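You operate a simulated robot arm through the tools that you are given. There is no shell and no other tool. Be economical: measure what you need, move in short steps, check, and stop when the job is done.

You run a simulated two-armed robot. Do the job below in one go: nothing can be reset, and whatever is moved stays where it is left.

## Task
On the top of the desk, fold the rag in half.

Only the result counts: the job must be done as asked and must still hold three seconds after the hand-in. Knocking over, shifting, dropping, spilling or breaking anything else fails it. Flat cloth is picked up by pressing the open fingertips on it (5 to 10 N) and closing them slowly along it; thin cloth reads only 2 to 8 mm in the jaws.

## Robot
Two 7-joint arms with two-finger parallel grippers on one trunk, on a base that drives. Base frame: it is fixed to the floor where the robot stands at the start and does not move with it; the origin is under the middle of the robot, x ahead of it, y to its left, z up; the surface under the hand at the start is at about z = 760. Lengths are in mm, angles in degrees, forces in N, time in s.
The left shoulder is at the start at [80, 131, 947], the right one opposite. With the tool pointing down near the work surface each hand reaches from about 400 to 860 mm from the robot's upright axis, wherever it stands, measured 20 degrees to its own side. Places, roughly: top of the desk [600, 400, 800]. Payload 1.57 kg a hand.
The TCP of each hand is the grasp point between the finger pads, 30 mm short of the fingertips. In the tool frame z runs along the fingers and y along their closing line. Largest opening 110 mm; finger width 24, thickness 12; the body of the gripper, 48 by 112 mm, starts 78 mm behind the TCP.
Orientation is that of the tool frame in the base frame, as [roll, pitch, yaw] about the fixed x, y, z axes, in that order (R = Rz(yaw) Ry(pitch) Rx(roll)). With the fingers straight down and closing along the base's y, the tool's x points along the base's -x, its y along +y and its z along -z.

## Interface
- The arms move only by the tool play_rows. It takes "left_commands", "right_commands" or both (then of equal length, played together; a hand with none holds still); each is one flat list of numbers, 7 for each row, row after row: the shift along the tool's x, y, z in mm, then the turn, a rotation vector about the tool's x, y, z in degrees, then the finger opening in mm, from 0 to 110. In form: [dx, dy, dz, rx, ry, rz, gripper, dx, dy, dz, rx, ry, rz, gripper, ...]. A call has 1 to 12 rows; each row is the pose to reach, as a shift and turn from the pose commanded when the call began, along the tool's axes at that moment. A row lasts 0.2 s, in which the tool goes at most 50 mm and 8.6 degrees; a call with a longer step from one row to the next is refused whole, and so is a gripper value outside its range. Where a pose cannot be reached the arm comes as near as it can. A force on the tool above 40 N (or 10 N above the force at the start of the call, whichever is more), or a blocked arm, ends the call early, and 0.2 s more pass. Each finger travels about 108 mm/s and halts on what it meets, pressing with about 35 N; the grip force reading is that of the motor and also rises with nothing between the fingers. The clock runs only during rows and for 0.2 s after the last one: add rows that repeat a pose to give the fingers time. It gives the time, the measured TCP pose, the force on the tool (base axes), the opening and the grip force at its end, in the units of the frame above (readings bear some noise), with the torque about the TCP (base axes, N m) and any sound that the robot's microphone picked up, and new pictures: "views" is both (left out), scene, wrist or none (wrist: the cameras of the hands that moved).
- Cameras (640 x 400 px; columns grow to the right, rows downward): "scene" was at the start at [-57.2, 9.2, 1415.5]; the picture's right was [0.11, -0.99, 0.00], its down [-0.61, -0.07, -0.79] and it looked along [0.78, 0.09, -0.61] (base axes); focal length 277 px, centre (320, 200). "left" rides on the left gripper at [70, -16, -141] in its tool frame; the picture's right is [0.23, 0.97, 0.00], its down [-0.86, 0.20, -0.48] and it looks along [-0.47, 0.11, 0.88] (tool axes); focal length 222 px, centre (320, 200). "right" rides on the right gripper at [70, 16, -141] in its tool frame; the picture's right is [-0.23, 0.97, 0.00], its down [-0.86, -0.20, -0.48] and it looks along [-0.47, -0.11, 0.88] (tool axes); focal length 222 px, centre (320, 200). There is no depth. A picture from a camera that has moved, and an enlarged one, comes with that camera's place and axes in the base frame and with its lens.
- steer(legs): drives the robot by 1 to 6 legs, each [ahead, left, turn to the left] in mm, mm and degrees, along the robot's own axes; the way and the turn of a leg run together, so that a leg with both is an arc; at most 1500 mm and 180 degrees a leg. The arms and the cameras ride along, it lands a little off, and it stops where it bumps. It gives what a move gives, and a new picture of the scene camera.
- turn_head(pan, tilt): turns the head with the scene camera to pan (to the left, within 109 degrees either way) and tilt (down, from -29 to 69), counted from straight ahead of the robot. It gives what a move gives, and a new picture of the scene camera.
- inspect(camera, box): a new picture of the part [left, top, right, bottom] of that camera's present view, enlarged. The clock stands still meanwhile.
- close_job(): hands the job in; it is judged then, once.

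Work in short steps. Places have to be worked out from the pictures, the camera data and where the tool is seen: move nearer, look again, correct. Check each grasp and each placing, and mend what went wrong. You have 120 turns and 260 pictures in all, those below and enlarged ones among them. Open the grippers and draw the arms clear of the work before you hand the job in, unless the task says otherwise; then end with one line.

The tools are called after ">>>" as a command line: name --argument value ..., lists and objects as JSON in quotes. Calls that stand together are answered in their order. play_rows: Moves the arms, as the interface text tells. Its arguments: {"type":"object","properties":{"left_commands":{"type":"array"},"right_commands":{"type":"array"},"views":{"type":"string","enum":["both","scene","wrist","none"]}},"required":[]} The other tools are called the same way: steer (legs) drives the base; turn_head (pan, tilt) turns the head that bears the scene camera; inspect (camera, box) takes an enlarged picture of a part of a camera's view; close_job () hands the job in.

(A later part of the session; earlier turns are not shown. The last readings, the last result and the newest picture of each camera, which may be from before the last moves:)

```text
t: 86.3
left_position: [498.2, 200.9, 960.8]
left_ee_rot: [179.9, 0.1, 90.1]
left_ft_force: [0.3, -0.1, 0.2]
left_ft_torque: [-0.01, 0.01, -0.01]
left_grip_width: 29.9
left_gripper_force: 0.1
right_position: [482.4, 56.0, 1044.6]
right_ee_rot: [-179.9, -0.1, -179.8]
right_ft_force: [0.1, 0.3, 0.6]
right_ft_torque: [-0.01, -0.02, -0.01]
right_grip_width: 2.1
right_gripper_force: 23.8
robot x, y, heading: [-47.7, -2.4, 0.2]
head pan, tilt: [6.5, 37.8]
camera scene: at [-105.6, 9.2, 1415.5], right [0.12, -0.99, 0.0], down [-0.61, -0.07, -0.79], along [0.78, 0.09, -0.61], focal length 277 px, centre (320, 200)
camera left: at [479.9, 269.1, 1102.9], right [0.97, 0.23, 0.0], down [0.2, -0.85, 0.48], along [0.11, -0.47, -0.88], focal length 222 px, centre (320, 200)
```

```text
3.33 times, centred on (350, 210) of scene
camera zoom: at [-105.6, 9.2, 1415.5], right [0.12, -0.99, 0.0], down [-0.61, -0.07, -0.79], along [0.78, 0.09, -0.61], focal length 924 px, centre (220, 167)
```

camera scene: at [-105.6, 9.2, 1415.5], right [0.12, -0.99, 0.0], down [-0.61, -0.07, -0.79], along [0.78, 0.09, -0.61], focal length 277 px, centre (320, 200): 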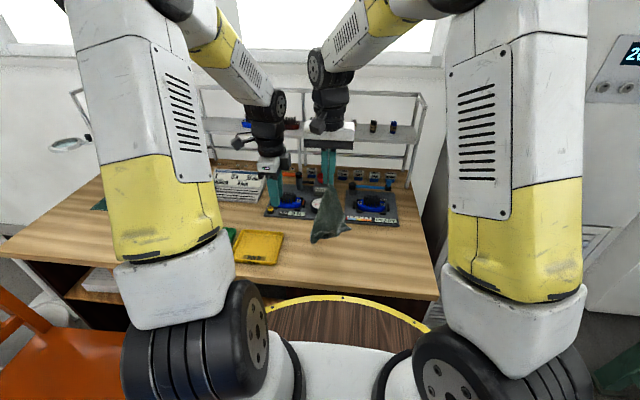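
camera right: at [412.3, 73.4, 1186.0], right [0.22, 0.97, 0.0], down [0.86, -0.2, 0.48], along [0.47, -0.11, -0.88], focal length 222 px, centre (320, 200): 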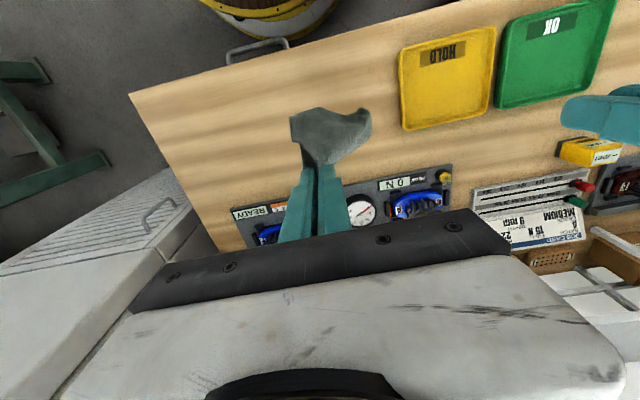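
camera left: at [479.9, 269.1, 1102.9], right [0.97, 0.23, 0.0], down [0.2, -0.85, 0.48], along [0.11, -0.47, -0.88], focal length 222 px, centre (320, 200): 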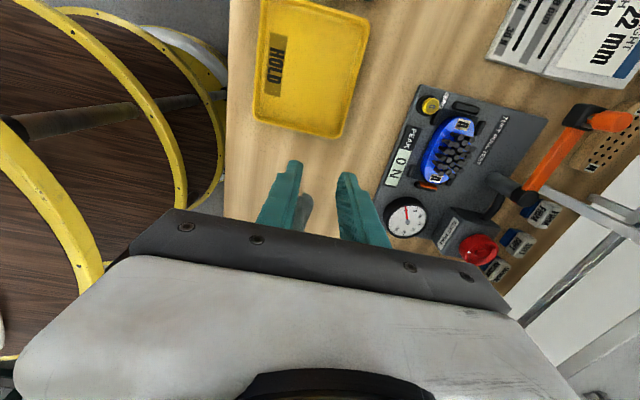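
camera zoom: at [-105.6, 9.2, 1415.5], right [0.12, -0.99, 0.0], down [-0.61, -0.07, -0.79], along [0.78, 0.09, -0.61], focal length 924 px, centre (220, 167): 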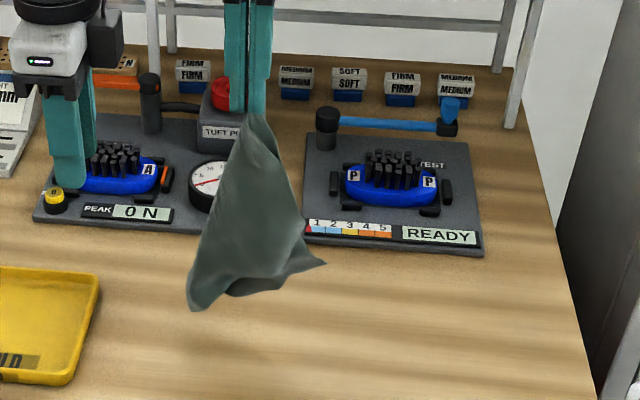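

It swung a little. I let it settle and take a fresh fix from both cameras.

>>> play_rows --left_commands '[0, 5, 0, 0, 0, 0, 30, 0, 5, 0, 0, 0, 0, 30, 0, 5, 0, 0, 0, 0, 30, 0, 5, 0, 0, 0, 0, 30, 0, 5, 0, 0, 0, 0, 30, 0, 5, 0, 0, 0, 0, 30]' --views "none"

>>> inspect --camera "scene" --box '[274, 170, 402, 250]'

>>> inspect --camera "left" --box '[240, 120, 432, 240]'

>>> inspect --camera "right" --box '[240, 60, 432, 180]'

```text
t: 87.7
left_position: [502.3, 200.2, 960.5]
left_ee_rot: [180.0, 0.1, 90.1]
left_ft_force: [0.5, 0.1, -0.2]
left_ft_torque: [0.01, 0.02, 0.03]
left_grip_width: 30.0
left_gripper_force: 0.1
right_position: [481.8, 56.8, 1044.4]
right_ee_rot: [180.0, 0.0, -179.8]
right_ft_force: [-0.1, 0.1, -0.3]
right_ft_torque: [0.0, 0.04, 0.01]
right_grip_width: 1.7
right_gripper_force: 23.8
robot x, y, heading: [-45.2, -0.1, 0.2]
head pan, tilt: [6.5, 37.8]
```

```text
5.00 times, centred on (338, 210) of scene
camera zoom: at [-105.5, 9.2, 1415.5], right [0.12, -0.99, 0.0], down [-0.61, -0.07, -0.79], along [0.78, 0.09, -0.61], focal length 1387 px, centre (230, 150)
```

zoom: 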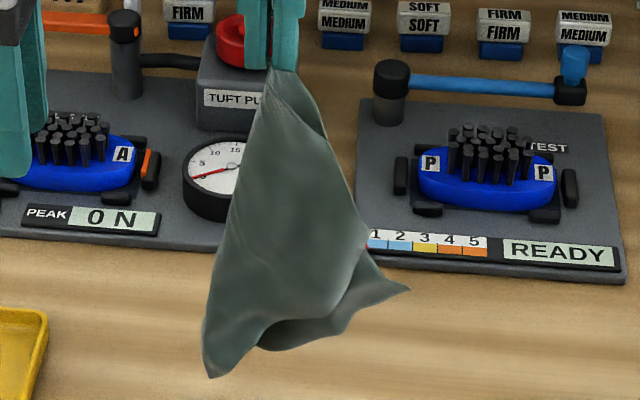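

```text
3.33 times, centred on (336, 180) of left
camera zoom: at [484.2, 268.6, 1103.1], right [0.97, 0.23, 0.0], down [0.2, -0.85, 0.48], along [0.11, -0.47, -0.88], focal length 740 px, centre (267, 267)
```

zoom: 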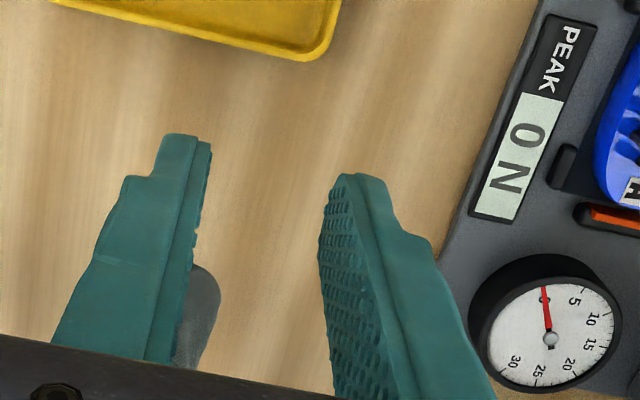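

```text
3.33 times, centred on (336, 120) of right
camera zoom: at [412.5, 73.5, 1185.6], right [0.22, 0.97, 0.0], down [0.86, -0.2, 0.48], along [0.47, -0.11, -0.88], focal length 740 px, centre (267, 467)
```

zoom: 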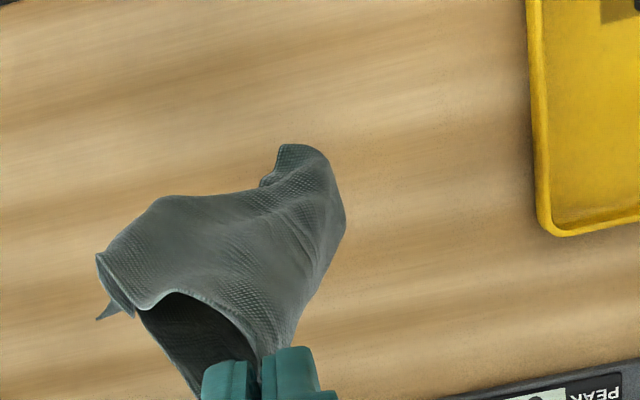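

The corner triangulates to about (449,80,812). I tilt the left hand 50° so it comes in from the left under the right hand, to a standoff point.

>>> play_rows --left_commands '[-8, -7, 10, 0, -7.2, 0, 50, -15, -15, 21, 0, -14.4, 0, 50, -23, -22, 32, 0, -21.6, 0, 50, -30, -30, 42, 0, -28.8, 0, 50, -38, -37, 53, 0, -36, 0, 50, -46, -45, 64, 0, -43.2, 0, 50, -53, -52, 74, 0, -50, 0, 50, -53, -52, 74, 0, -50, 0, 50]' --views "both"

>>> inspect --camera "scene" --box '[274, 170, 402, 250]'

>>> inspect --camera "right" --box '[240, 60, 432, 180]'

```text
t: 89.5
left_position: [450.4, 145.8, 888.1]
left_ee_rot: [180.0, 50.2, 89.9]
left_ft_force: [-0.7, 0.3, 0.1]
left_ft_torque: [-0.02, 0.01, 0.01]
left_grip_width: 50.3
left_gripper_force: 0.0
right_position: [481.6, 56.9, 1043.9]
right_ee_rot: [180.0, 0.0, -179.8]
right_ft_force: [0.1, 0.4, -0.2]
right_ft_torque: [-0.01, 0.02, -0.01]
right_grip_width: 1.9
right_gripper_force: 22.9
robot x, y, heading: [-48.0, -0.1, 0.2]
head pan, tilt: [6.5, 37.8]
camera scene: at [-105.6, 9.2, 1415.5], right [0.12, -0.99, 0.0], down [-0.61, -0.07, -0.79], along [0.78, 0.09, -0.61], focal length 277 px, centre (320, 200)
camera left: at [432.4, 298.2, 925.5], right [0.97, 0.15, -0.17], down [0.2, -0.18, 0.96], along [0.11, -0.97, -0.2], focal length 222 px, centre (320, 200)
```

scene: 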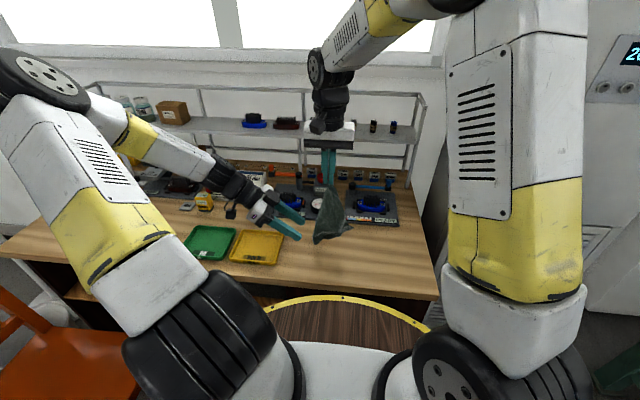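
left: 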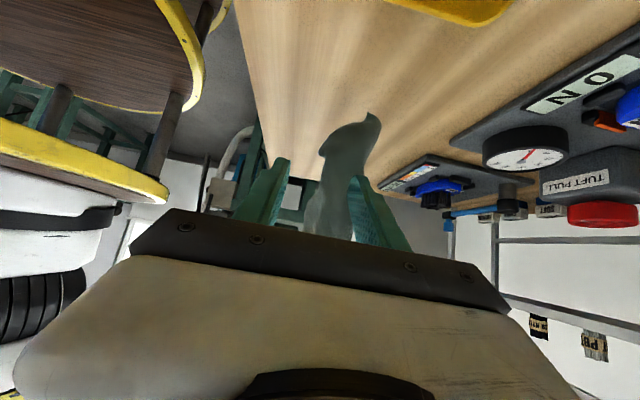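

```text
5.00 times, centred on (338, 210) of scene
camera zoom: at [-105.6, 9.2, 1415.5], right [0.12, -0.99, 0.0], down [-0.61, -0.07, -0.79], along [0.78, 0.09, -0.61], focal length 1387 px, centre (230, 150)
```

zoom: 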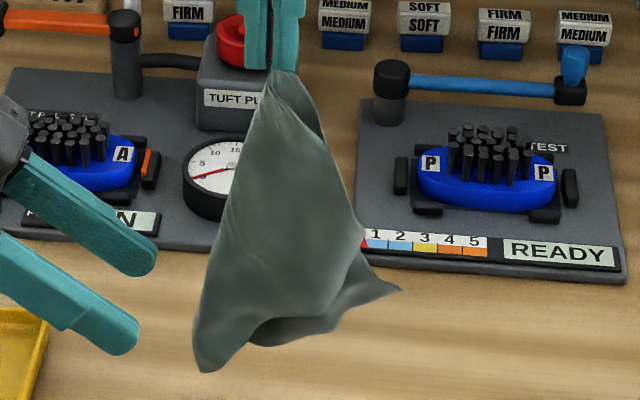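

```text
3.33 times, centred on (336, 120) of right
camera zoom: at [412.5, 73.5, 1185.6], right [0.22, 0.97, 0.0], down [0.86, -0.2, 0.48], along [0.47, -0.11, -0.88], focal length 740 px, centre (267, 467)
```

zoom: 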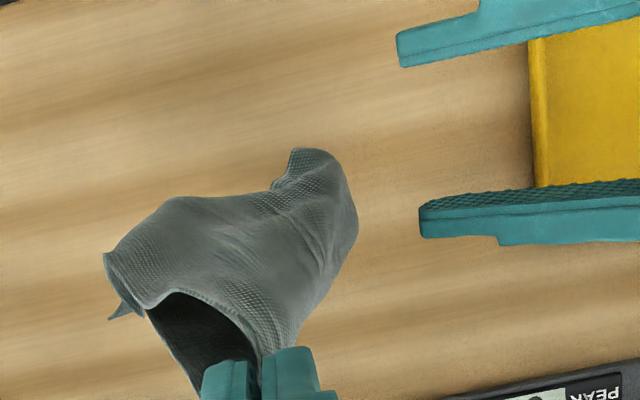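

The views are clear, and the corner is at about (451,84,813). I slide the open fingers around it.

>>> play_rows --left_commands '[5, 4, 10, 0, 0, 0, 50, 9, 8, 25, 0, 0, 0, 50, 9, 8, 42, 0, 0, 0, 50, 9, 8, 58, 0, 0, 0, 50, 9, 8, 74, 0, 0, 0, 50, 9, 8, 87, 0, 0, 0, 50]' --views "wrist"

>>> inspect --camera "scene" --box '[274, 170, 402, 250]'

>>> inspect --camera "right" --box '[240, 60, 432, 180]'

```text
t: 90.9
left_position: [459.1, 86.0, 823.2]
left_ee_rot: [179.8, 50.1, 89.9]
left_ft_force: [-0.2, 0.7, 0.4]
left_ft_torque: [-0.01, 0.0, 0.03]
left_grip_width: 50.3
left_gripper_force: 0.0
right_position: [482.8, 55.9, 1044.0]
right_ee_rot: [180.0, 0.0, -179.8]
right_ft_force: [0.2, -0.1, 0.4]
right_ft_torque: [-0.03, -0.04, -0.04]
right_grip_width: 1.9
right_gripper_force: 23.3
robot x, y, heading: [-48.4, 1.3, -0.1]
head pan, tilt: [6.5, 37.8]
camera left: at [440.7, 237.7, 861.5], right [0.97, 0.15, -0.17], down [0.2, -0.18, 0.96], along [0.11, -0.97, -0.21], focal length 222 px, centre (320, 200)
```

left: 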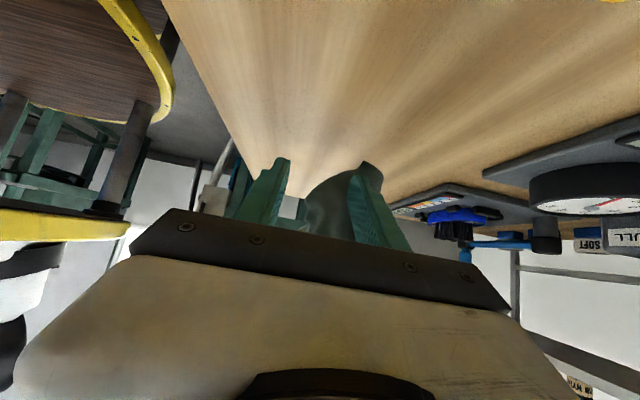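

```text
5.00 times, centred on (338, 210) of scene
camera zoom: at [-105.6, 9.3, 1415.5], right [0.12, -0.99, 0.0], down [-0.61, -0.07, -0.79], along [0.78, 0.09, -0.61], focal length 1387 px, centre (230, 150)
```

zoom: 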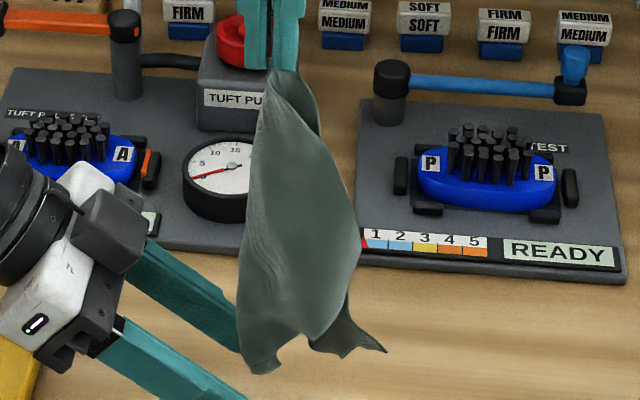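

```text
3.33 times, centred on (336, 120) of right
camera zoom: at [412.5, 73.6, 1185.6], right [0.22, 0.97, 0.0], down [0.86, -0.2, 0.48], along [0.47, -0.11, -0.88], focal length 740 px, centre (267, 467)
```

zoom: 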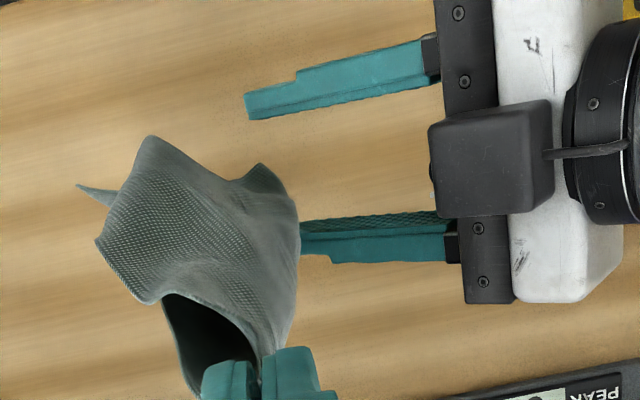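

The corner seems to lie between the fingers, with the far finger behind the sheet and the near one in front. I close and check.

>>> play_rows --left_commands '[0, 0, 4, 0, 0, 0, 40, 0, 0, 8, 0, 0, 0, 28, 0, 0, 8, 0, 0, 0, 14, 0, 0, 8, 0, 0, 0, 0, 0, 0, 8, 0, 0, 0, 0, 0, 0, 8, 0, 0, 0, 0]' --views "none"

>>> inspect --camera "scene" --box '[274, 180, 402, 260]'

>>> inspect --camera "right" --box '[240, 60, 432, 180]'

```text
t: 92.3
left_position: [459.4, 80.1, 817.3]
left_ee_rot: [179.8, 50.1, 90.0]
left_ft_force: [0.1, 0.2, -0.3]
left_ft_torque: [0.02, -0.03, 0.01]
left_grip_width: 1.8
left_gripper_force: 23.4
right_position: [481.9, 56.7, 1043.9]
right_ee_rot: [-180.0, 0.0, -179.8]
right_ft_force: [-0.6, 0.2, -0.7]
right_ft_torque: [0.01, -0.03, -0.04]
right_grip_width: 1.9
right_gripper_force: 23.4
robot x, y, heading: [-48.0, 1.1, 0.3]
head pan, tilt: [6.5, 37.8]
```

```text
5.00 times, centred on (338, 220) of scene
camera zoom: at [-105.5, 9.2, 1415.5], right [0.12, -0.99, 0.0], down [-0.61, -0.07, -0.79], along [0.78, 0.09, -0.61], focal length 1387 px, centre (230, 100)
```

zoom: 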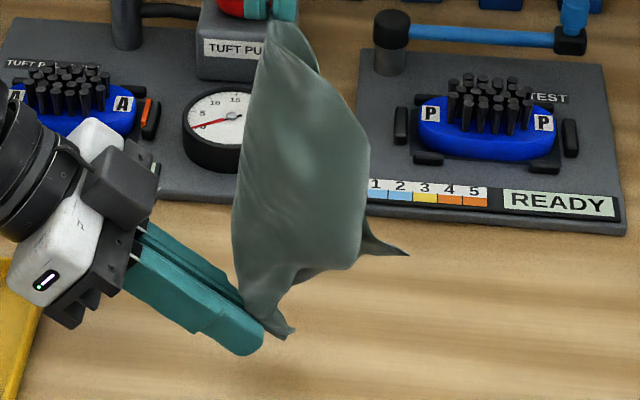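

```text
3.33 times, centred on (336, 120) of right
camera zoom: at [412.5, 73.5, 1185.6], right [0.22, 0.97, 0.0], down [0.86, -0.2, 0.48], along [0.47, -0.11, -0.88], focal length 740 px, centre (267, 467)
```

zoom: 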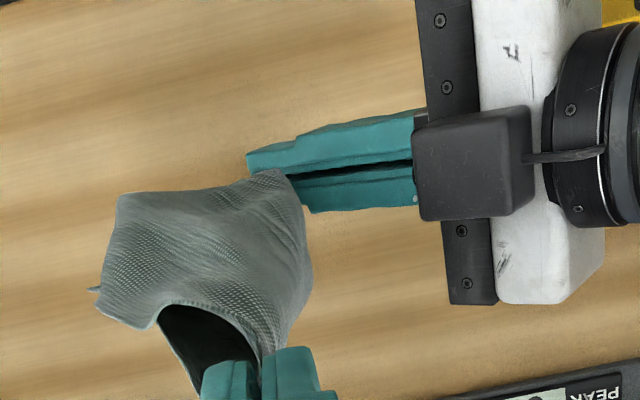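

The left hand holds that corner. I raise the left while moving the right over, so the edge between them becomes horizontal and the cloth hangs from it.

>>> play_rows --left_commands '[0, 0, 0, 0, 0, 0, 0, -12, 3, -12, 0, 0, 0, 0, -30, 8, -30, 0, 0, 0, 0, -55, 12, -54, 0, 0, 0, 0, -80, 16, -78, 0, 0, 0, 0, -104, 20, -102, 0, 0, 0, 0, -123, 23, -120, 0, 0, 0, 0, -123, 23, -120, 0, 0, 0, 0]' --right_commands '[0, -20, 5, 0, 0, 0, 0, 0, -42, 12, 0, 0, 0, 0, 0, -64, 20, 0, 0, 0, 0, 0, -86, 28, 0, 0, 0, 0, 0, -108, 36, 0, 0, 0, 0, 0, -127, 44, 0, 0, 0, 0, 0, -127, 44, 0, 0, 0, 0, 0, -127, 44, 0, 0, 0, 0]' --views "none"

>>> inspect --camera "scene" --box '[254, 140, 446, 260]'

>>> inspect --camera "right" --box '[240, 60, 560, 260]'

```text
t: 94.1
left_position: [483.2, 93.0, 989.9]
left_ee_rot: [179.7, 49.9, 90.0]
left_ft_force: [1.0, -0.1, 0.4]
left_ft_torque: [-0.03, -0.02, 0.0]
left_grip_width: 2.1
left_gripper_force: 23.7
right_position: [485.1, -73.8, 997.9]
right_ee_rot: [-180.0, -0.1, -179.8]
right_ft_force: [-0.2, -0.5, 0.1]
right_ft_torque: [0.0, -0.01, -0.03]
right_grip_width: 1.7
right_gripper_force: 23.4
robot x, y, heading: [-45.7, -1.3, 0.3]
head pan, tilt: [6.5, 37.8]
```

```text
3.33 times, centred on (350, 200) of scene
camera zoom: at [-105.5, 9.2, 1415.5], right [0.12, -0.99, 0.0], down [-0.61, -0.07, -0.79], along [0.78, 0.09, -0.61], focal length 924 px, centre (220, 200)
```

zoom: 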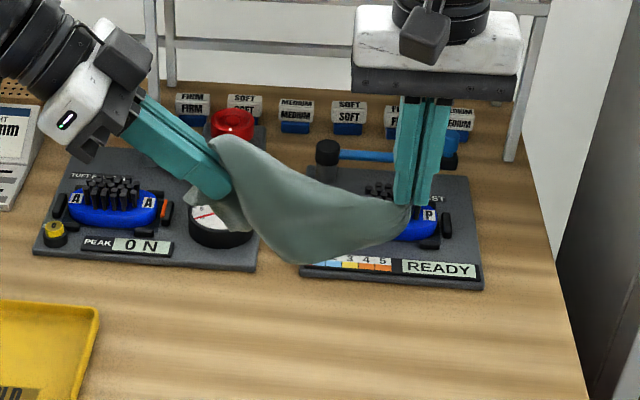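

```text
2.00 times, centred on (400, 160) of right
camera zoom: at [415.0, -55.3, 1139.3], right [0.22, 0.97, 0.0], down [0.86, -0.2, 0.48], along [0.47, -0.11, -0.88], focal length 444 px, centre (160, 280)
```

zoom: 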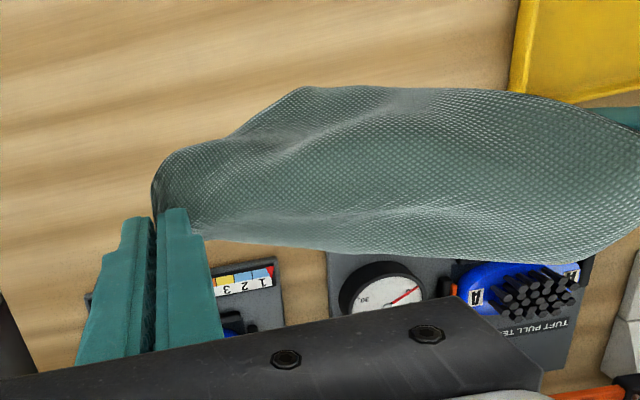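

The hands now hold opposite corners, with the sheet slung like a hammock and its other corners out to ±x. Lowering until the middle touches and then spreading while going down should open it flat. Phase 1 is to lower 105 mm.

>>> play_rows --left_commands '[18, 0, 19, 0, 0, 0, 0, 37, 0, 38, 0, 0, 0, 0, 55, 0, 56, 0, 0, 0, 0, 74, 0, 75, 0, 0, 0, 0]' --right_commands '[0, -3, 26, 0, 0, 0, 0, 0, -5, 52, 0, 0, 0, 0, 0, -8, 78, 0, 0, 0, 0, 0, -10, 105, 0, 0, 0, 0]' --views "none"

>>> inspect --camera "scene" --box '[254, 160, 446, 280]'

>>> inspect --camera "right" --box '[240, 30, 560, 230]'

```text
t: 95.1
left_position: [482.6, 83.8, 886.0]
left_ee_rot: [179.8, 50.0, 90.0]
left_ft_force: [-0.1, 0.7, 0.6]
left_ft_torque: [0.04, 0.01, 0.01]
left_grip_width: 1.8
left_gripper_force: 23.8
right_position: [483.1, -82.3, 893.4]
right_ee_rot: [-180.0, 0.1, -179.8]
right_ft_force: [-0.2, 0.3, 0.0]
right_ft_torque: [0.0, 0.04, 0.01]
right_grip_width: 2.1
right_gripper_force: 23.4
robot x, y, heading: [-49.7, -5.3, 0.0]
head pan, tilt: [6.5, 37.8]
```

```text
3.33 times, centred on (350, 220) of scene
camera zoom: at [-105.9, 9.1, 1415.5], right [0.12, -0.99, 0.0], down [-0.61, -0.07, -0.79], along [0.78, 0.09, -0.61], focal length 924 px, centre (220, 133)
```

zoom: 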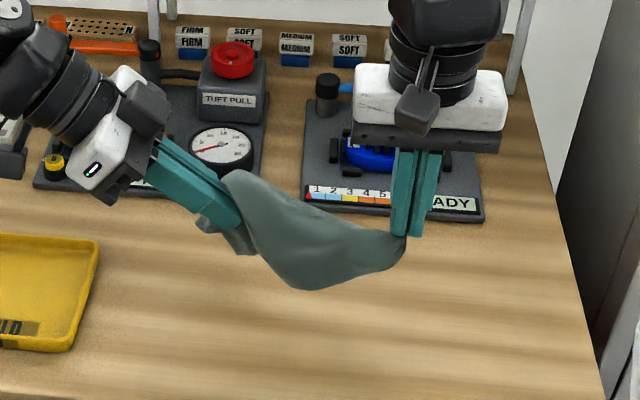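

```text
2.00 times, centred on (400, 130) of right
camera zoom: at [414.5, -64.5, 1034.9], right [0.22, 0.97, 0.0], down [0.86, -0.2, 0.48], along [0.47, -0.11, -0.88], focal length 444 px, centre (160, 340)
```

zoom: 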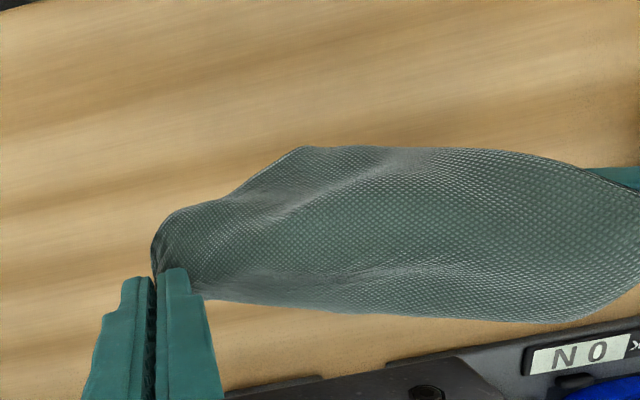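

>>> play_rows --left_commands '[13, 0, 8, 0, 0, 0, 0, 27, 0, 14, 0, 0, 0, 0, 41, 0, 18, 0, 0, 0, 0, 55, 0, 21, 0, 0, 0, 0, 69, 0, 23, 0, 0, 0, 0, 84, 0, 24, 0, 0, 0, 0, 99, 0, 24, 0, 0, 0, 0]' --right_commands '[0, -4, 14, 0, 0, 0, 0, 0, -10, 28, 0, 0, 0, 0, 0, -17, 42, 0, 0, 0, 0, 0, -25, 55, 0, 0, 0, 0, 0, -33, 68, 0, 0, 0, 0, 0, -41, 80, 0, 0, 0, 0, 0, -50, 92, 0, 0, 0, 0]' --views "none"

>>> inspect --camera "scene" --box '[254, 180, 446, 300]'

>>> inspect --camera "right" --box '[240, 30, 560, 230]'

```text
t: 96.7
left_position: [482.3, 127.9, 795.8]
left_ee_rot: [179.9, 50.2, 89.9]
left_ft_force: [0.4, -12.0, -0.4]
left_ft_torque: [0.13, -0.01, 0.01]
left_grip_width: 1.8
left_gripper_force: 23.8
right_position: [485.6, -131.0, 802.1]
right_ee_rot: [179.9, 0.0, -179.7]
right_ft_force: [0.4, 11.5, 1.8]
right_ft_torque: [0.44, 0.02, -0.02]
right_grip_width: 2.3
right_gripper_force: 23.2
robot x, y, heading: [-47.3, -2.8, 0.2]
head pan, tilt: [6.5, 37.8]
```

```text
3.33 times, centred on (350, 240) of scene
camera zoom: at [-105.7, 9.2, 1415.5], right [0.12, -0.99, 0.0], down [-0.61, -0.07, -0.79], along [0.78, 0.09, -0.61], focal length 924 px, centre (220, 67)
```

zoom: 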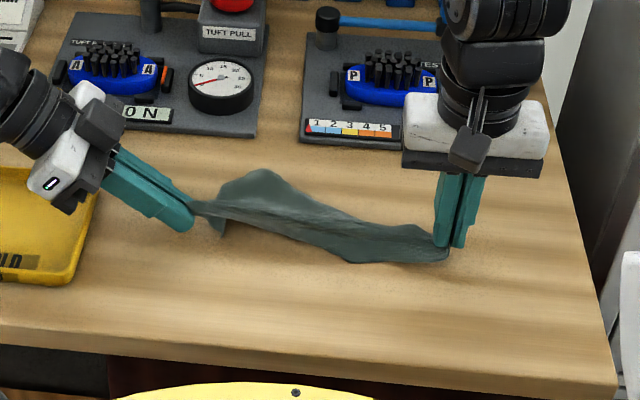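

```text
2.00 times, centred on (400, 130) of right
camera zoom: at [415.0, -113.9, 943.4], right [0.22, 0.97, 0.0], down [0.86, -0.2, 0.48], along [0.47, -0.1, -0.88], focal length 444 px, centre (160, 340)
```

zoom: 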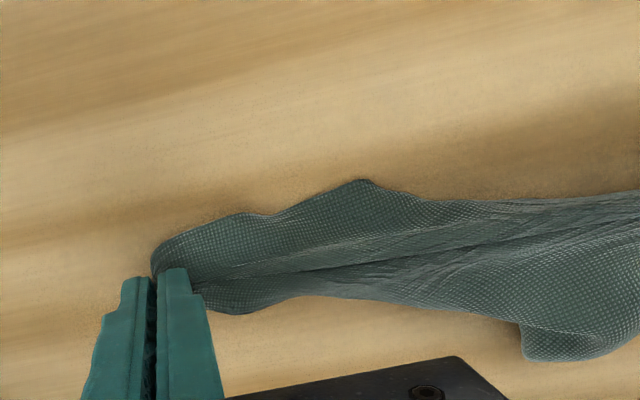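

The diagonal is taut, but the side triangles are tucked under. I lift so both triangles hang free, and will then lower while moving away so they trail neatly to the robot side as a clean diagonal fold. From that I can flip the top corner open.

>>> play_rows --left_commands '[-20, -11, -15, 0, 0, 0, 0, -40, -23, -30, 0, 0, 0, 0, -60, -34, -45, 0, 0, 0, 0, -80, -46, -61, 0, 0, 0, 0, -100, -57, -76, 0, 0, 0, 0, -100, -57, -76, 0, 0, 0, 0, -100, -57, -76, 0, 0, 0, 0]' --right_commands '[12, 1, -25, 0, 0, 0, 0, 24, 2, -50, 0, 0, 0, 0, 36, 4, -75, 0, 0, 0, 0, 48, 5, -100, 0, 0, 0, 0, 60, 6, -125, 0, 0, 0, 0, 60, 6, -125, 0, 0, 0, 0, 60, 6, -125, 0, 0, 0, 0]' --views "none"

>>> inspect --camera "scene" --box '[254, 180, 446, 300]'

>>> inspect --camera "right" --box '[240, 30, 560, 230]'

```text
t: 98.3
left_position: [426.0, 121.8, 919.0]
left_ee_rot: [179.8, 50.1, 90.1]
left_ft_force: [-0.3, -6.4, -0.8]
left_ft_torque: [0.1, 0.01, 0.01]
left_grip_width: 1.8
left_gripper_force: 23.9
right_position: [426.0, -126.6, 927.7]
right_ee_rot: [180.0, -0.1, -179.8]
right_ft_force: [-0.5, 6.6, 0.5]
right_ft_torque: [0.18, 0.02, 0.01]
right_grip_width: 1.7
right_gripper_force: 23.0
robot x, y, heading: [-43.8, -0.1, 0.1]
head pan, tilt: [6.5, 37.8]
```

```text
3.33 times, centred on (350, 240) of scene
camera zoom: at [-105.6, 9.2, 1415.5], right [0.12, -0.99, 0.0], down [-0.61, -0.07, -0.79], along [0.78, 0.09, -0.61], focal length 924 px, centre (220, 67)
```

zoom: 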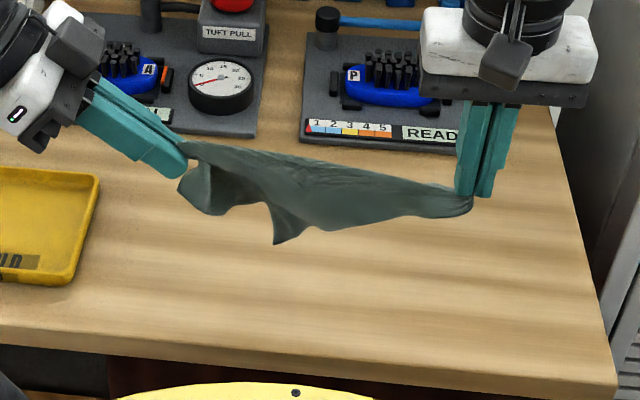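

```text
2.00 times, centred on (400, 130) of right
camera zoom: at [355.9, -108.6, 1068.0], right [0.22, 0.97, 0.0], down [0.86, -0.2, 0.48], along [0.47, -0.11, -0.88], focal length 444 px, centre (160, 340)
```

zoom: 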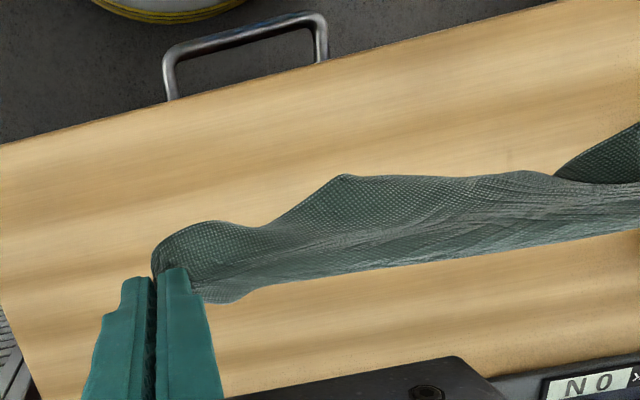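

>>> play_rows --left_commands '[12, 5, 10, 0, 0, 0, 0, 24, 15, 20, 0, 0, 0, 0, 36, 30, 31, 0, 0, 0, 0, 48, 48, 42, 0, 0, 0, 0, 60, 66, 53, 0, 0, 0, 0, 72, 84, 64, 0, 0, 0, 0, 82, 100, 73, 0, 0, 0, 0, 88, 110, 78, 0, 0, 0, 0]' --right_commands '[-5, 0, 17, 0, 0, 0, 0, -15, 0, 33, 0, 0, 0, 0, -30, 1, 50, 0, 0, 0, 0, -48, 1, 67, 0, 0, 0, 0, -66, 2, 84, 0, 0, 0, 0, -84, 3, 101, 0, 0, 0, 0, -100, 3, 115, 0, 0, 0, 0, -110, 3, 122, 0, 0, 0, 0]' --views "none"

>>> inspect --camera "scene" --box '[270, 190, 430, 290]'

>>> inspect --camera "right" --box '[240, 10, 640, 240]'

```text
t: 100.1
left_position: [535.5, 119.0, 801.4]
left_ee_rot: [179.8, 50.0, 90.0]
left_ft_force: [0.2, -3.2, -0.4]
left_ft_torque: [0.05, -0.01, 0.03]
left_grip_width: 1.9
left_gripper_force: 23.5
right_position: [533.7, -122.2, 806.2]
right_ee_rot: [179.9, 0.0, -179.7]
right_ft_force: [0.5, 3.7, 0.7]
right_ft_torque: [0.13, -0.04, 0.0]
right_grip_width: 1.9
right_gripper_force: 23.6
robot x, y, heading: [-48.9, -4.7, 0.0]
head pan, tilt: [6.5, 37.8]
```

```text
4.00 times, centred on (350, 240) of scene
camera zoom: at [-105.8, 9.2, 1415.5], right [0.12, -0.99, 0.0], down [-0.61, -0.07, -0.79], along [0.78, 0.09, -0.61], focal length 1109 px, centre (200, 40)
```

zoom: 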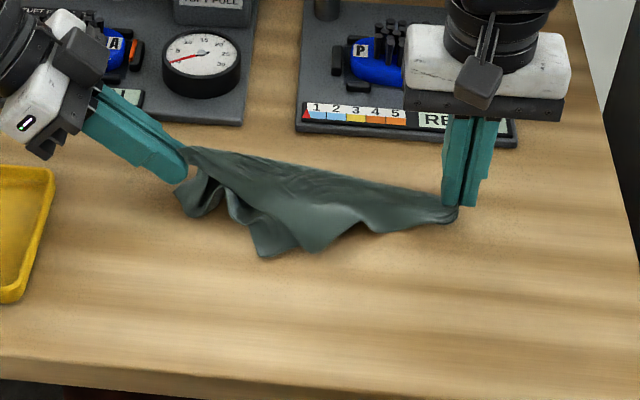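

```text
1.60 times, centred on (440, 125) of right
camera zoom: at [463.9, -104.5, 946.4], right [0.22, 0.97, 0.0], down [0.86, -0.2, 0.48], along [0.47, -0.11, -0.88], focal length 355 px, centre (128, 320)
```

zoom: 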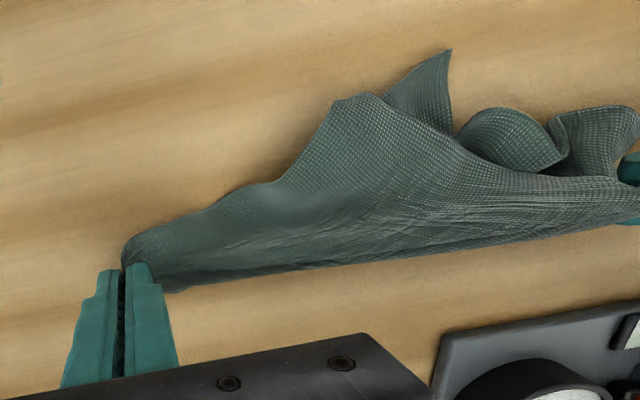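

The two triangles trail toward the robot now. I set the line down, release both and retreat to get a clear look.

>>> play_rows --left_commands '[5, 0, 3, 0, 0, 0, 0, 5, 0, 3, 0, 0, 0, 10, 5, 0, 3, 0, 0, 0, 20, 5, 0, -20, 0, 0, 0, 20, 5, 0, -55, 0, 0, 0, 20, 5, 0, -90, 0, 0, 0, 20, -30, 0, -110, 0, 0, 0, 20, -65, 0, -130, 0, 0, 0, 20]' --right_commands '[0, 0, 10, 0, 0, 0, 0, 0, 0, 11, 0, 0, 0, 10, 0, 0, 11, 0, 0, 0, 20, 0, 0, -20, 0, 0, 0, 20, 0, 0, -55, 0, 0, 0, 20, 20, -20, -85, 0, 0, 0, 20, 55, -40, -95, 0, 0, 0, 20, 90, -60, -105, 0, 0, 0, 20]' --views "wrist"

>>> inspect --camera "scene" --box '[290, 205, 402, 275]'

>>> inspect --camera "right" --box '[330, 60, 630, 240]'

```text
t: 101.9
left_position: [534.3, 177.1, 935.4]
left_ee_rot: [179.9, 50.1, 90.1]
left_ft_force: [0.2, 0.8, -1.4]
left_ft_torque: [-0.08, 0.03, -0.03]
left_grip_width: 19.7
left_gripper_force: 0.0
right_position: [444.1, -183.1, 908.9]
right_ee_rot: [180.0, 0.0, -179.8]
right_ft_force: [0.1, -0.4, 0.7]
right_ft_torque: [-0.03, 0.04, 0.0]
right_grip_width: 20.0
right_gripper_force: 0.1
robot x, y, heading: [-49.0, -2.6, 0.4]
head pan, tilt: [6.5, 37.8]
camera right: at [374.4, -165.5, 1049.9], right [0.22, 0.97, 0.0], down [0.86, -0.2, 0.48], along [0.47, -0.11, -0.88], focal length 222 px, centre (320, 200)
camera left: at [516.8, 329.8, 972.1], right [0.97, 0.15, -0.17], down [0.2, -0.18, 0.96], along [0.11, -0.97, -0.21], focal length 222 px, centre (320, 200)
```

right: 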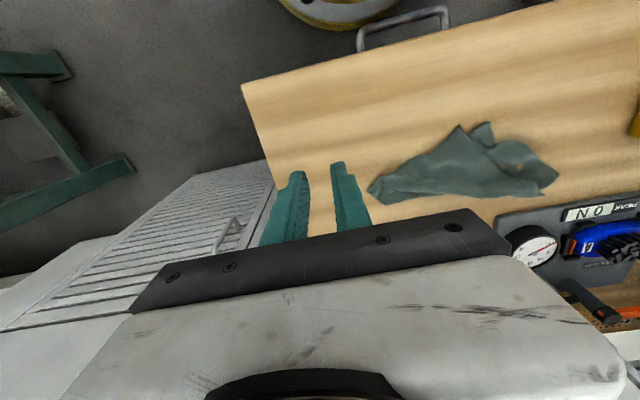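
left: 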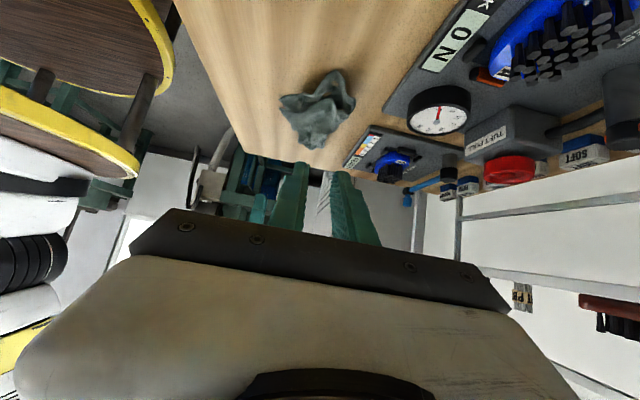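

```text
5.71 times, centred on (346, 240) of scene
camera zoom: at [-104.9, 9.6, 1415.5], right [0.12, -0.99, 0.0], down [-0.61, -0.07, -0.79], along [0.78, 0.09, -0.61], focal length 1585 px, centre (171, -29)
```

zoom: 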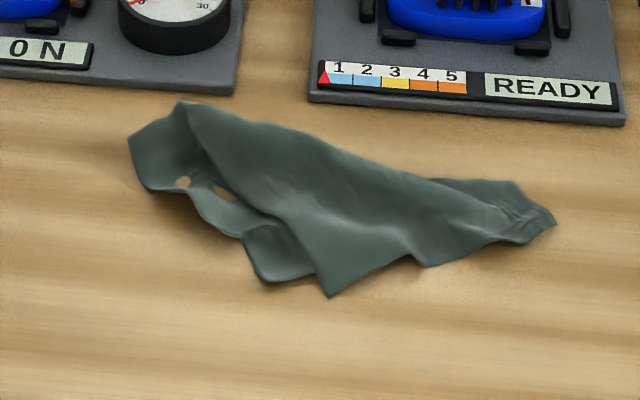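

```text
2.13 times, centred on (480, 150) of right
camera zoom: at [374.4, -165.5, 1049.9], right [0.22, 0.97, 0.0], down [0.86, -0.2, 0.48], along [0.47, -0.11, -0.88], focal length 474 px, centre (-21, 307)
```

zoom: 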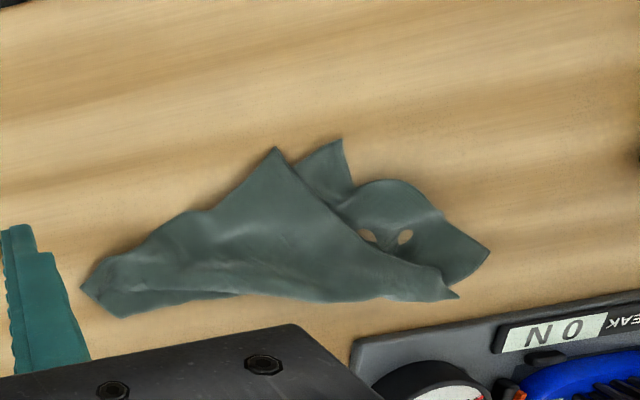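

Now it reads clearly. The cloth is folded once along the E–C line: E is at (527,-132), the top-layer corner A is at (461,-10), and the bottom layer shows B at (466,25) and D at (564,111). Flipping A over to the far side opens the cloth, so the right hand pinches A, which is a single layer for x<480.

>>> play_rows --right_commands '[-4, 29, 15, 0, 0, 0, 26, -8, 58, 30, 0, 0, 0, 26, -12, 87, 45, 0, 0, 0, 26, -16, 116, 60, 0, 0, 0, 26, -20, 145, 75, 0, 0, 0, 26, -24, 172, 95, 0, 0, 0, 26, -24, 172, 105, 0, 0, 0, 26]' --views "none"

>>> inspect --camera "right" --box '[200, 60, 520, 260]'

```text
t: 103.5
left_position: [534.6, 178.0, 935.3]
left_ee_rot: [179.8, 50.0, 89.9]
left_ft_force: [0.3, 0.6, 0.5]
left_ft_torque: [0.0, -0.01, 0.03]
left_grip_width: 19.9
left_gripper_force: 0.0
right_position: [468.2, -9.0, 804.1]
right_ee_rot: [179.9, 0.0, -179.8]
right_ft_force: [0.9, -0.2, 1.0]
right_ft_torque: [0.0, -0.03, 0.02]
right_grip_width: 26.1
right_gripper_force: 0.1
robot x, y, heading: [-49.4, -0.8, 0.1]
head pan, tilt: [6.5, 37.8]
```

```text
2.00 times, centred on (360, 160) of right
camera zoom: at [397.9, 8.1, 946.4], right [0.22, 0.97, 0.0], down [0.86, -0.2, 0.48], along [0.47, -0.11, -0.88], focal length 444 px, centre (240, 280)
```

zoom: 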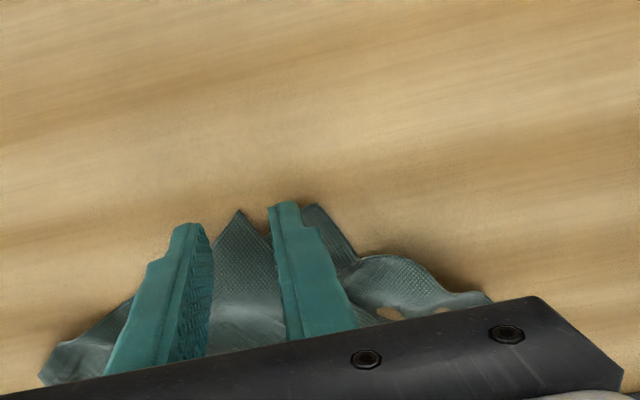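

Corner A sits right between the fingers. I press down and pinch.

>>> play_rows --right_commands '[-2, -1, 6, 0, 0, 0, 26, -2, -1, 11.3, 0, 0, 0, 26, -2, -1, 11.5, 0, 0, 0, 21, -2, -1, 11.5, 0, 0, 0, 16, -2, -1, 11.5, 0, 0, 0, 11, -2, -1, 11.5, 0, 0, 0, 6, -2, -1, 11.5, 0, 0, 0, 2, -2, -1, 11.5, 0, 0, 0, 0, -2, -1, 11.5, 0, 0, 0, 0, -2, -1, -5, 0, 0, 0, 0, -4, -1, -30, 0, 0, 0, 0]' --views "none"

>>> inspect --camera "scene" --box '[290, 195, 402, 265]'

>>> inspect --camera "right" --box '[200, 60, 520, 260]'

```text
t: 105.9
left_position: [534.5, 177.3, 934.8]
left_ee_rot: [179.7, 50.1, 90.0]
left_ft_force: [0.6, -0.9, 0.0]
left_ft_torque: [-0.02, 0.0, -0.03]
left_grip_width: 19.9
left_gripper_force: 0.1
right_position: [472.3, -11.8, 835.3]
right_ee_rot: [180.0, 0.0, -179.8]
right_ft_force: [0.7, 0.2, -0.2]
right_ft_torque: [0.0, 0.02, 0.0]
right_grip_width: 0.3
right_gripper_force: 21.2
robot x, y, heading: [-50.3, 1.8, -0.1]
head pan, tilt: [6.5, 37.8]
```

```text
5.71 times, centred on (346, 230) of scene
camera zoom: at [-105.4, 9.3, 1415.5], right [0.12, -0.99, 0.0], down [-0.61, -0.07, -0.79], along [0.78, 0.09, -0.61], focal length 1585 px, centre (171, 29)
```

zoom: 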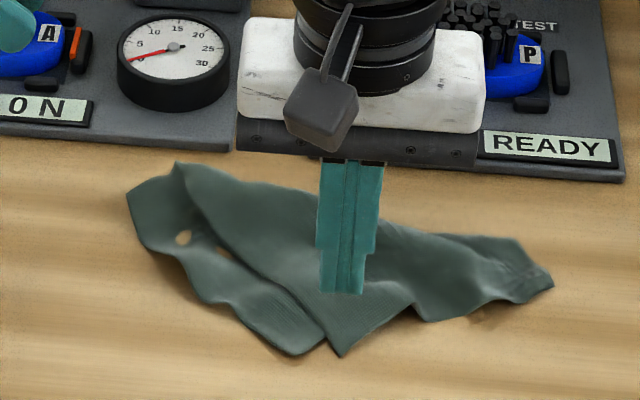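

```text
2.00 times, centred on (360, 160) of right
camera zoom: at [402.7, 5.1, 976.0], right [0.22, 0.97, 0.0], down [0.86, -0.2, 0.48], along [0.47, -0.11, -0.88], focal length 444 px, centre (240, 280)
```

zoom: 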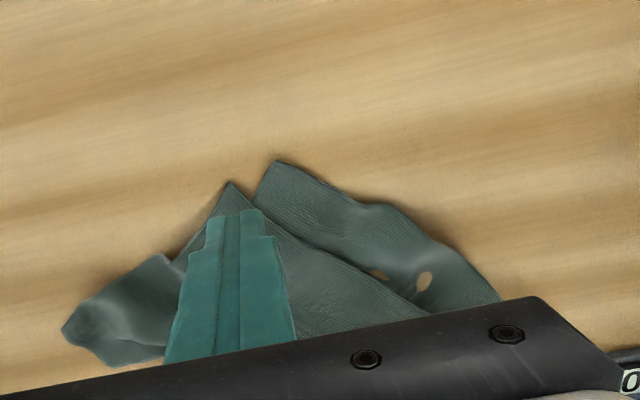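

I missed because I didn't press hard enough. I come down again and check the force first.

>>> play_rows --right_commands '[0, -1, 0, 0, 0, 0, 28, 0, -1, 20, 0, 0, 0, 28, 0, -1, 38, 0, 0, 0, 28, 0, -1, 43, 0, 0, 0, 28]' --views "none"

```text
t: 106.9
left_position: [534.3, 177.6, 933.5]
left_ee_rot: [179.8, 50.2, 90.0]
left_ft_force: [0.7, 0.6, 1.0]
left_ft_torque: [0.03, 0.0, 0.01]
left_grip_width: 20.1
left_gripper_force: 0.0
right_position: [471.7, -11.9, 792.4]
right_ee_rot: [179.9, 0.0, -179.8]
right_ft_force: [1.0, 0.5, 3.4]
right_ft_torque: [0.05, -0.04, 0.0]
right_grip_width: 27.8
right_gripper_force: 0.1
robot x, y, heading: [-49.1, 0.6, 0.1]
head pan, tilt: [6.5, 37.8]
```

It reads 3 N. I press 0.6 mm more and close slowly.

>>> play_rows --right_commands '[0, 0, 0.6, 0, 0, 0, 26, 0, 0, 0.7, 0, 0, 0, 23, 0, 0, 0.7, 0, 0, 0, 20, 0, 0, 0.7, 0, 0, 0, 17, 0, 0, 0.7, 0, 0, 0, 14, 0, 0, 0.7, 0, 0, 0, 11, 0, 0, 0.7, 0, 0, 0, 8, 0, 0, 0.7, 0, 0, 0, 5, 0, 0, 0.7, 0, 0, 0, 2, 0, 0, 0.7, 0, 0, 0, 0, 0, 0, 0.7, 0, 0, 0, 0]' --views "none"

```text
t: 109.3
left_position: [534.6, 178.2, 935.1]
left_ee_rot: [179.8, 50.1, 90.0]
left_ft_force: [0.4, 0.4, -0.4]
left_ft_torque: [-0.04, -0.02, -0.03]
left_grip_width: 20.1
left_gripper_force: 0.1
right_position: [471.3, -13.3, 792.3]
right_ee_rot: [179.9, 0.1, -179.7]
right_ft_force: [1.1, 2.2, 31.0]
right_ft_torque: [0.1, -0.36, 0.03]
right_grip_width: 2.2
right_gripper_force: 23.9
robot x, y, heading: [-49.3, 0.0, -0.2]
head pan, tilt: [6.5, 37.8]
```

Corner A is held (2.2 mm). I flip it up and over to the far side, stopping short of the board.

>>> play_rows --right_commands '[-10, -2, -25, 0, 0, 0, 0, -25, -6, -50, 0, 0, 0, 0, -42, -10, -70, 0, 0, 0, 0, -60, -15, -80, 0, 0, 0, 0, -78, -20, -78, 0, 0, 0, 0, -95, -24, -65, 0, 0, 0, 0, -110, -28, -45, 0, 0, 0, 0, -122, -31, -22, 0, 0, 0, 0, -127, -32, -7, 0, 0, 0, 0]' --views "none"

>>> inspect --camera "scene" --box '[274, 195, 418, 285]'

>>> inspect --camera "right" --box '[200, 0, 600, 250]'

```text
t: 111.3
left_position: [533.7, 178.3, 934.9]
left_ee_rot: [179.6, 50.1, 90.0]
left_ft_force: [-0.3, 1.1, 0.1]
left_ft_torque: [-0.06, -0.03, 0.0]
left_grip_width: 19.9
left_gripper_force: 0.0
right_position: [597.6, -45.1, 798.7]
right_ee_rot: [-180.0, -0.2, -179.8]
right_ft_force: [-13.6, 0.1, 14.8]
right_ft_torque: [0.05, 0.21, 0.03]
right_grip_width: 2.0
right_gripper_force: 23.7
robot x, y, heading: [-50.5, -2.9, 0.3]
head pan, tilt: [6.5, 37.8]
```

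```text
4.44 times, centred on (346, 240) of scene
camera zoom: at [-106.6, 9.3, 1415.5], right [0.12, -0.99, 0.0], down [-0.61, -0.07, -0.79], along [0.79, 0.09, -0.61], focal length 1233 px, centre (204, 22)
```

zoom: 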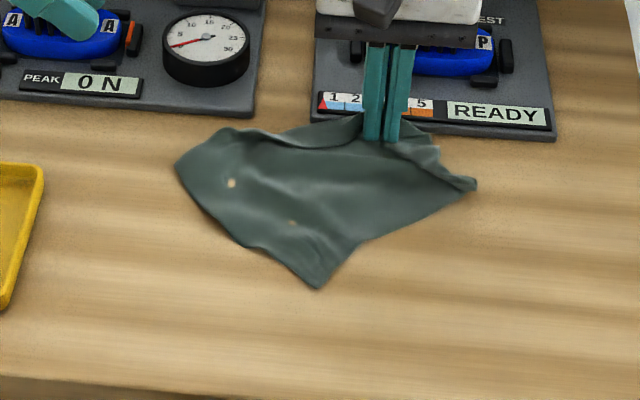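

```text
1.60 times, centred on (400, 125) of right
camera zoom: at [528.6, -27.0, 940.3], right [0.22, 0.97, 0.0], down [0.86, -0.2, 0.48], along [0.46, -0.11, -0.88], focal length 355 px, centre (192, 320)
```

zoom: 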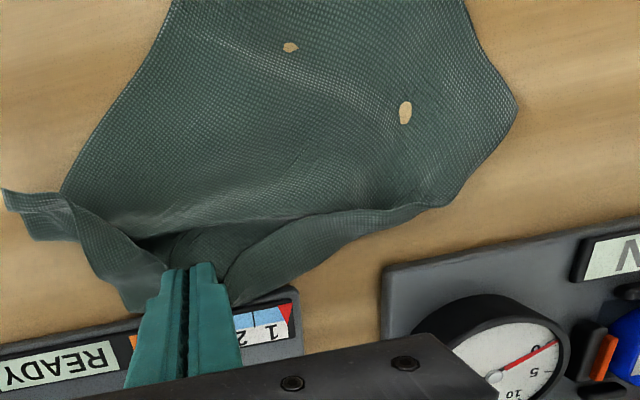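

The cloth is opened, but the fingers are touching the board's edge at 14 N. I lift and back off right away; the board's outline looks unchanged.

>>> play_rows --right_commands '[3, 0, -8, 0, 0, 0, 0, 15, 0, -16, 0, 0, 0, 0, 30, 0, -16, 0, 0, 0, 0]' --views "none"

>>> inspect --camera "scene" --box '[274, 195, 418, 285]'

```text
t: 112.1
left_position: [535.2, 177.5, 934.3]
left_ee_rot: [179.8, 50.0, 90.1]
left_ft_force: [1.4, -0.3, -0.7]
left_ft_torque: [0.0, -0.02, -0.01]
left_grip_width: 19.9
left_gripper_force: 0.2
right_position: [569.1, -43.8, 814.6]
right_ee_rot: [-180.0, 0.0, -179.8]
right_ft_force: [-0.4, -0.4, -0.2]
right_ft_torque: [0.02, 0.04, 0.01]
right_grip_width: 1.7
right_gripper_force: 23.6
robot x, y, heading: [-47.6, -2.4, -0.1]
head pan, tilt: [6.5, 37.8]
```

```text
4.44 times, centred on (346, 240) of scene
camera zoom: at [-105.3, 9.2, 1415.5], right [0.12, -0.99, 0.0], down [-0.61, -0.07, -0.79], along [0.78, 0.09, -0.61], focal length 1233 px, centre (204, 22)
```

zoom: 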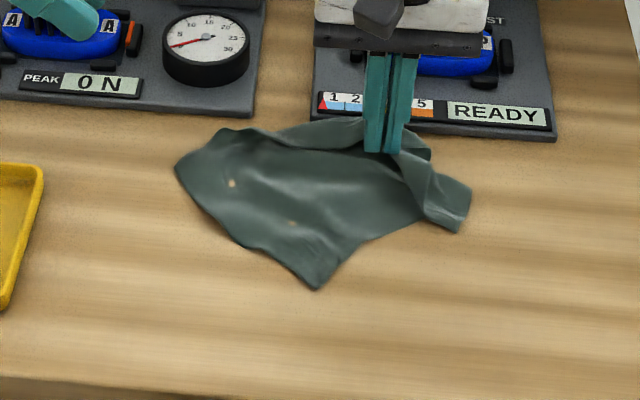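

The board is still in place. Next the left hand takes the near corner B at about (448,-4) so I can stretch A–B flat on the desk; I turn it back to vertical while moving over B.

>>> play_rows --left_commands '[-3.8, -6.7, 16.7, -3.25, 3.25, -6.97, 28, -7.6, -13.3, 33.4, -6.5, 6.5, -13.95, 28, -11.4, -20, 50.1, -9.75, 9.75, -20.9, 28, -15.2, -26.7, 66.9, -13, 13, -27.9, 28, -19, -33.3, 83.6, -16.25, 16.25, -34.9, 28, -22.9, -40, 100.3, -19.5, 19.5, -41.85, 28, -26.7, -46.7, 117, -22.75, 22.75, -48.8, 28, -30.5, -53.3, 133.7, -26, 26, -55.8, 28, -34.3, -60, 150.5, -29.25, 29.25, -62.8, 28, -38.1, -66.7, 167.2, -32.5, 32.5, -69.75, 28, -41.9, -73.3, 183.9, -35.75, 35.75, -76.7, 28, -45.7, -80, 200.6, -39, 39, -83.7, 28]' --views "none"

>>> inspect --camera "left" --box '[160, 60, 480, 260]'

```text
t: 114.7
left_position: [452.7, 1.4, 843.1]
left_ee_rot: [-179.5, 0.5, 178.9]
left_ft_force: [-2.0, 1.8, 1.1]
left_ft_torque: [-0.19, -0.23, -0.04]
left_grip_width: 28.0
left_gripper_force: 0.0
right_position: [573.7, -49.8, 813.1]
right_ee_rot: [-179.8, 0.5, -179.9]
right_ft_force: [2.4, -0.4, -1.4]
right_ft_torque: [0.1, 0.2, 0.06]
right_grip_width: 1.9
right_gripper_force: 24.0
robot x, y, heading: [-48.3, 4.0, 0.1]
head pan, tilt: [6.5, 37.8]
stopped in row 12 (left hand): the force on the tool passed its limit at 54 N (the readings are from after the stop); the commanded pose is now the measured one
```

```text
2.00 times, centred on (320, 160) of left
camera zoom: at [381.2, -14.1, 985.4], right [-0.21, 0.98, -0.01], down [0.86, 0.19, 0.48], along [0.47, 0.09, -0.88], focal length 444 px, centre (320, 280)
```

zoom: 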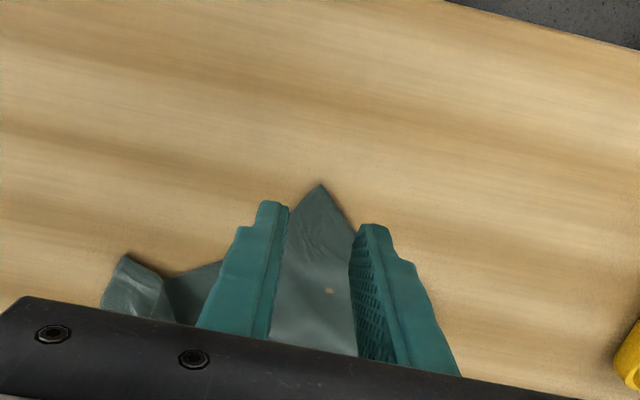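

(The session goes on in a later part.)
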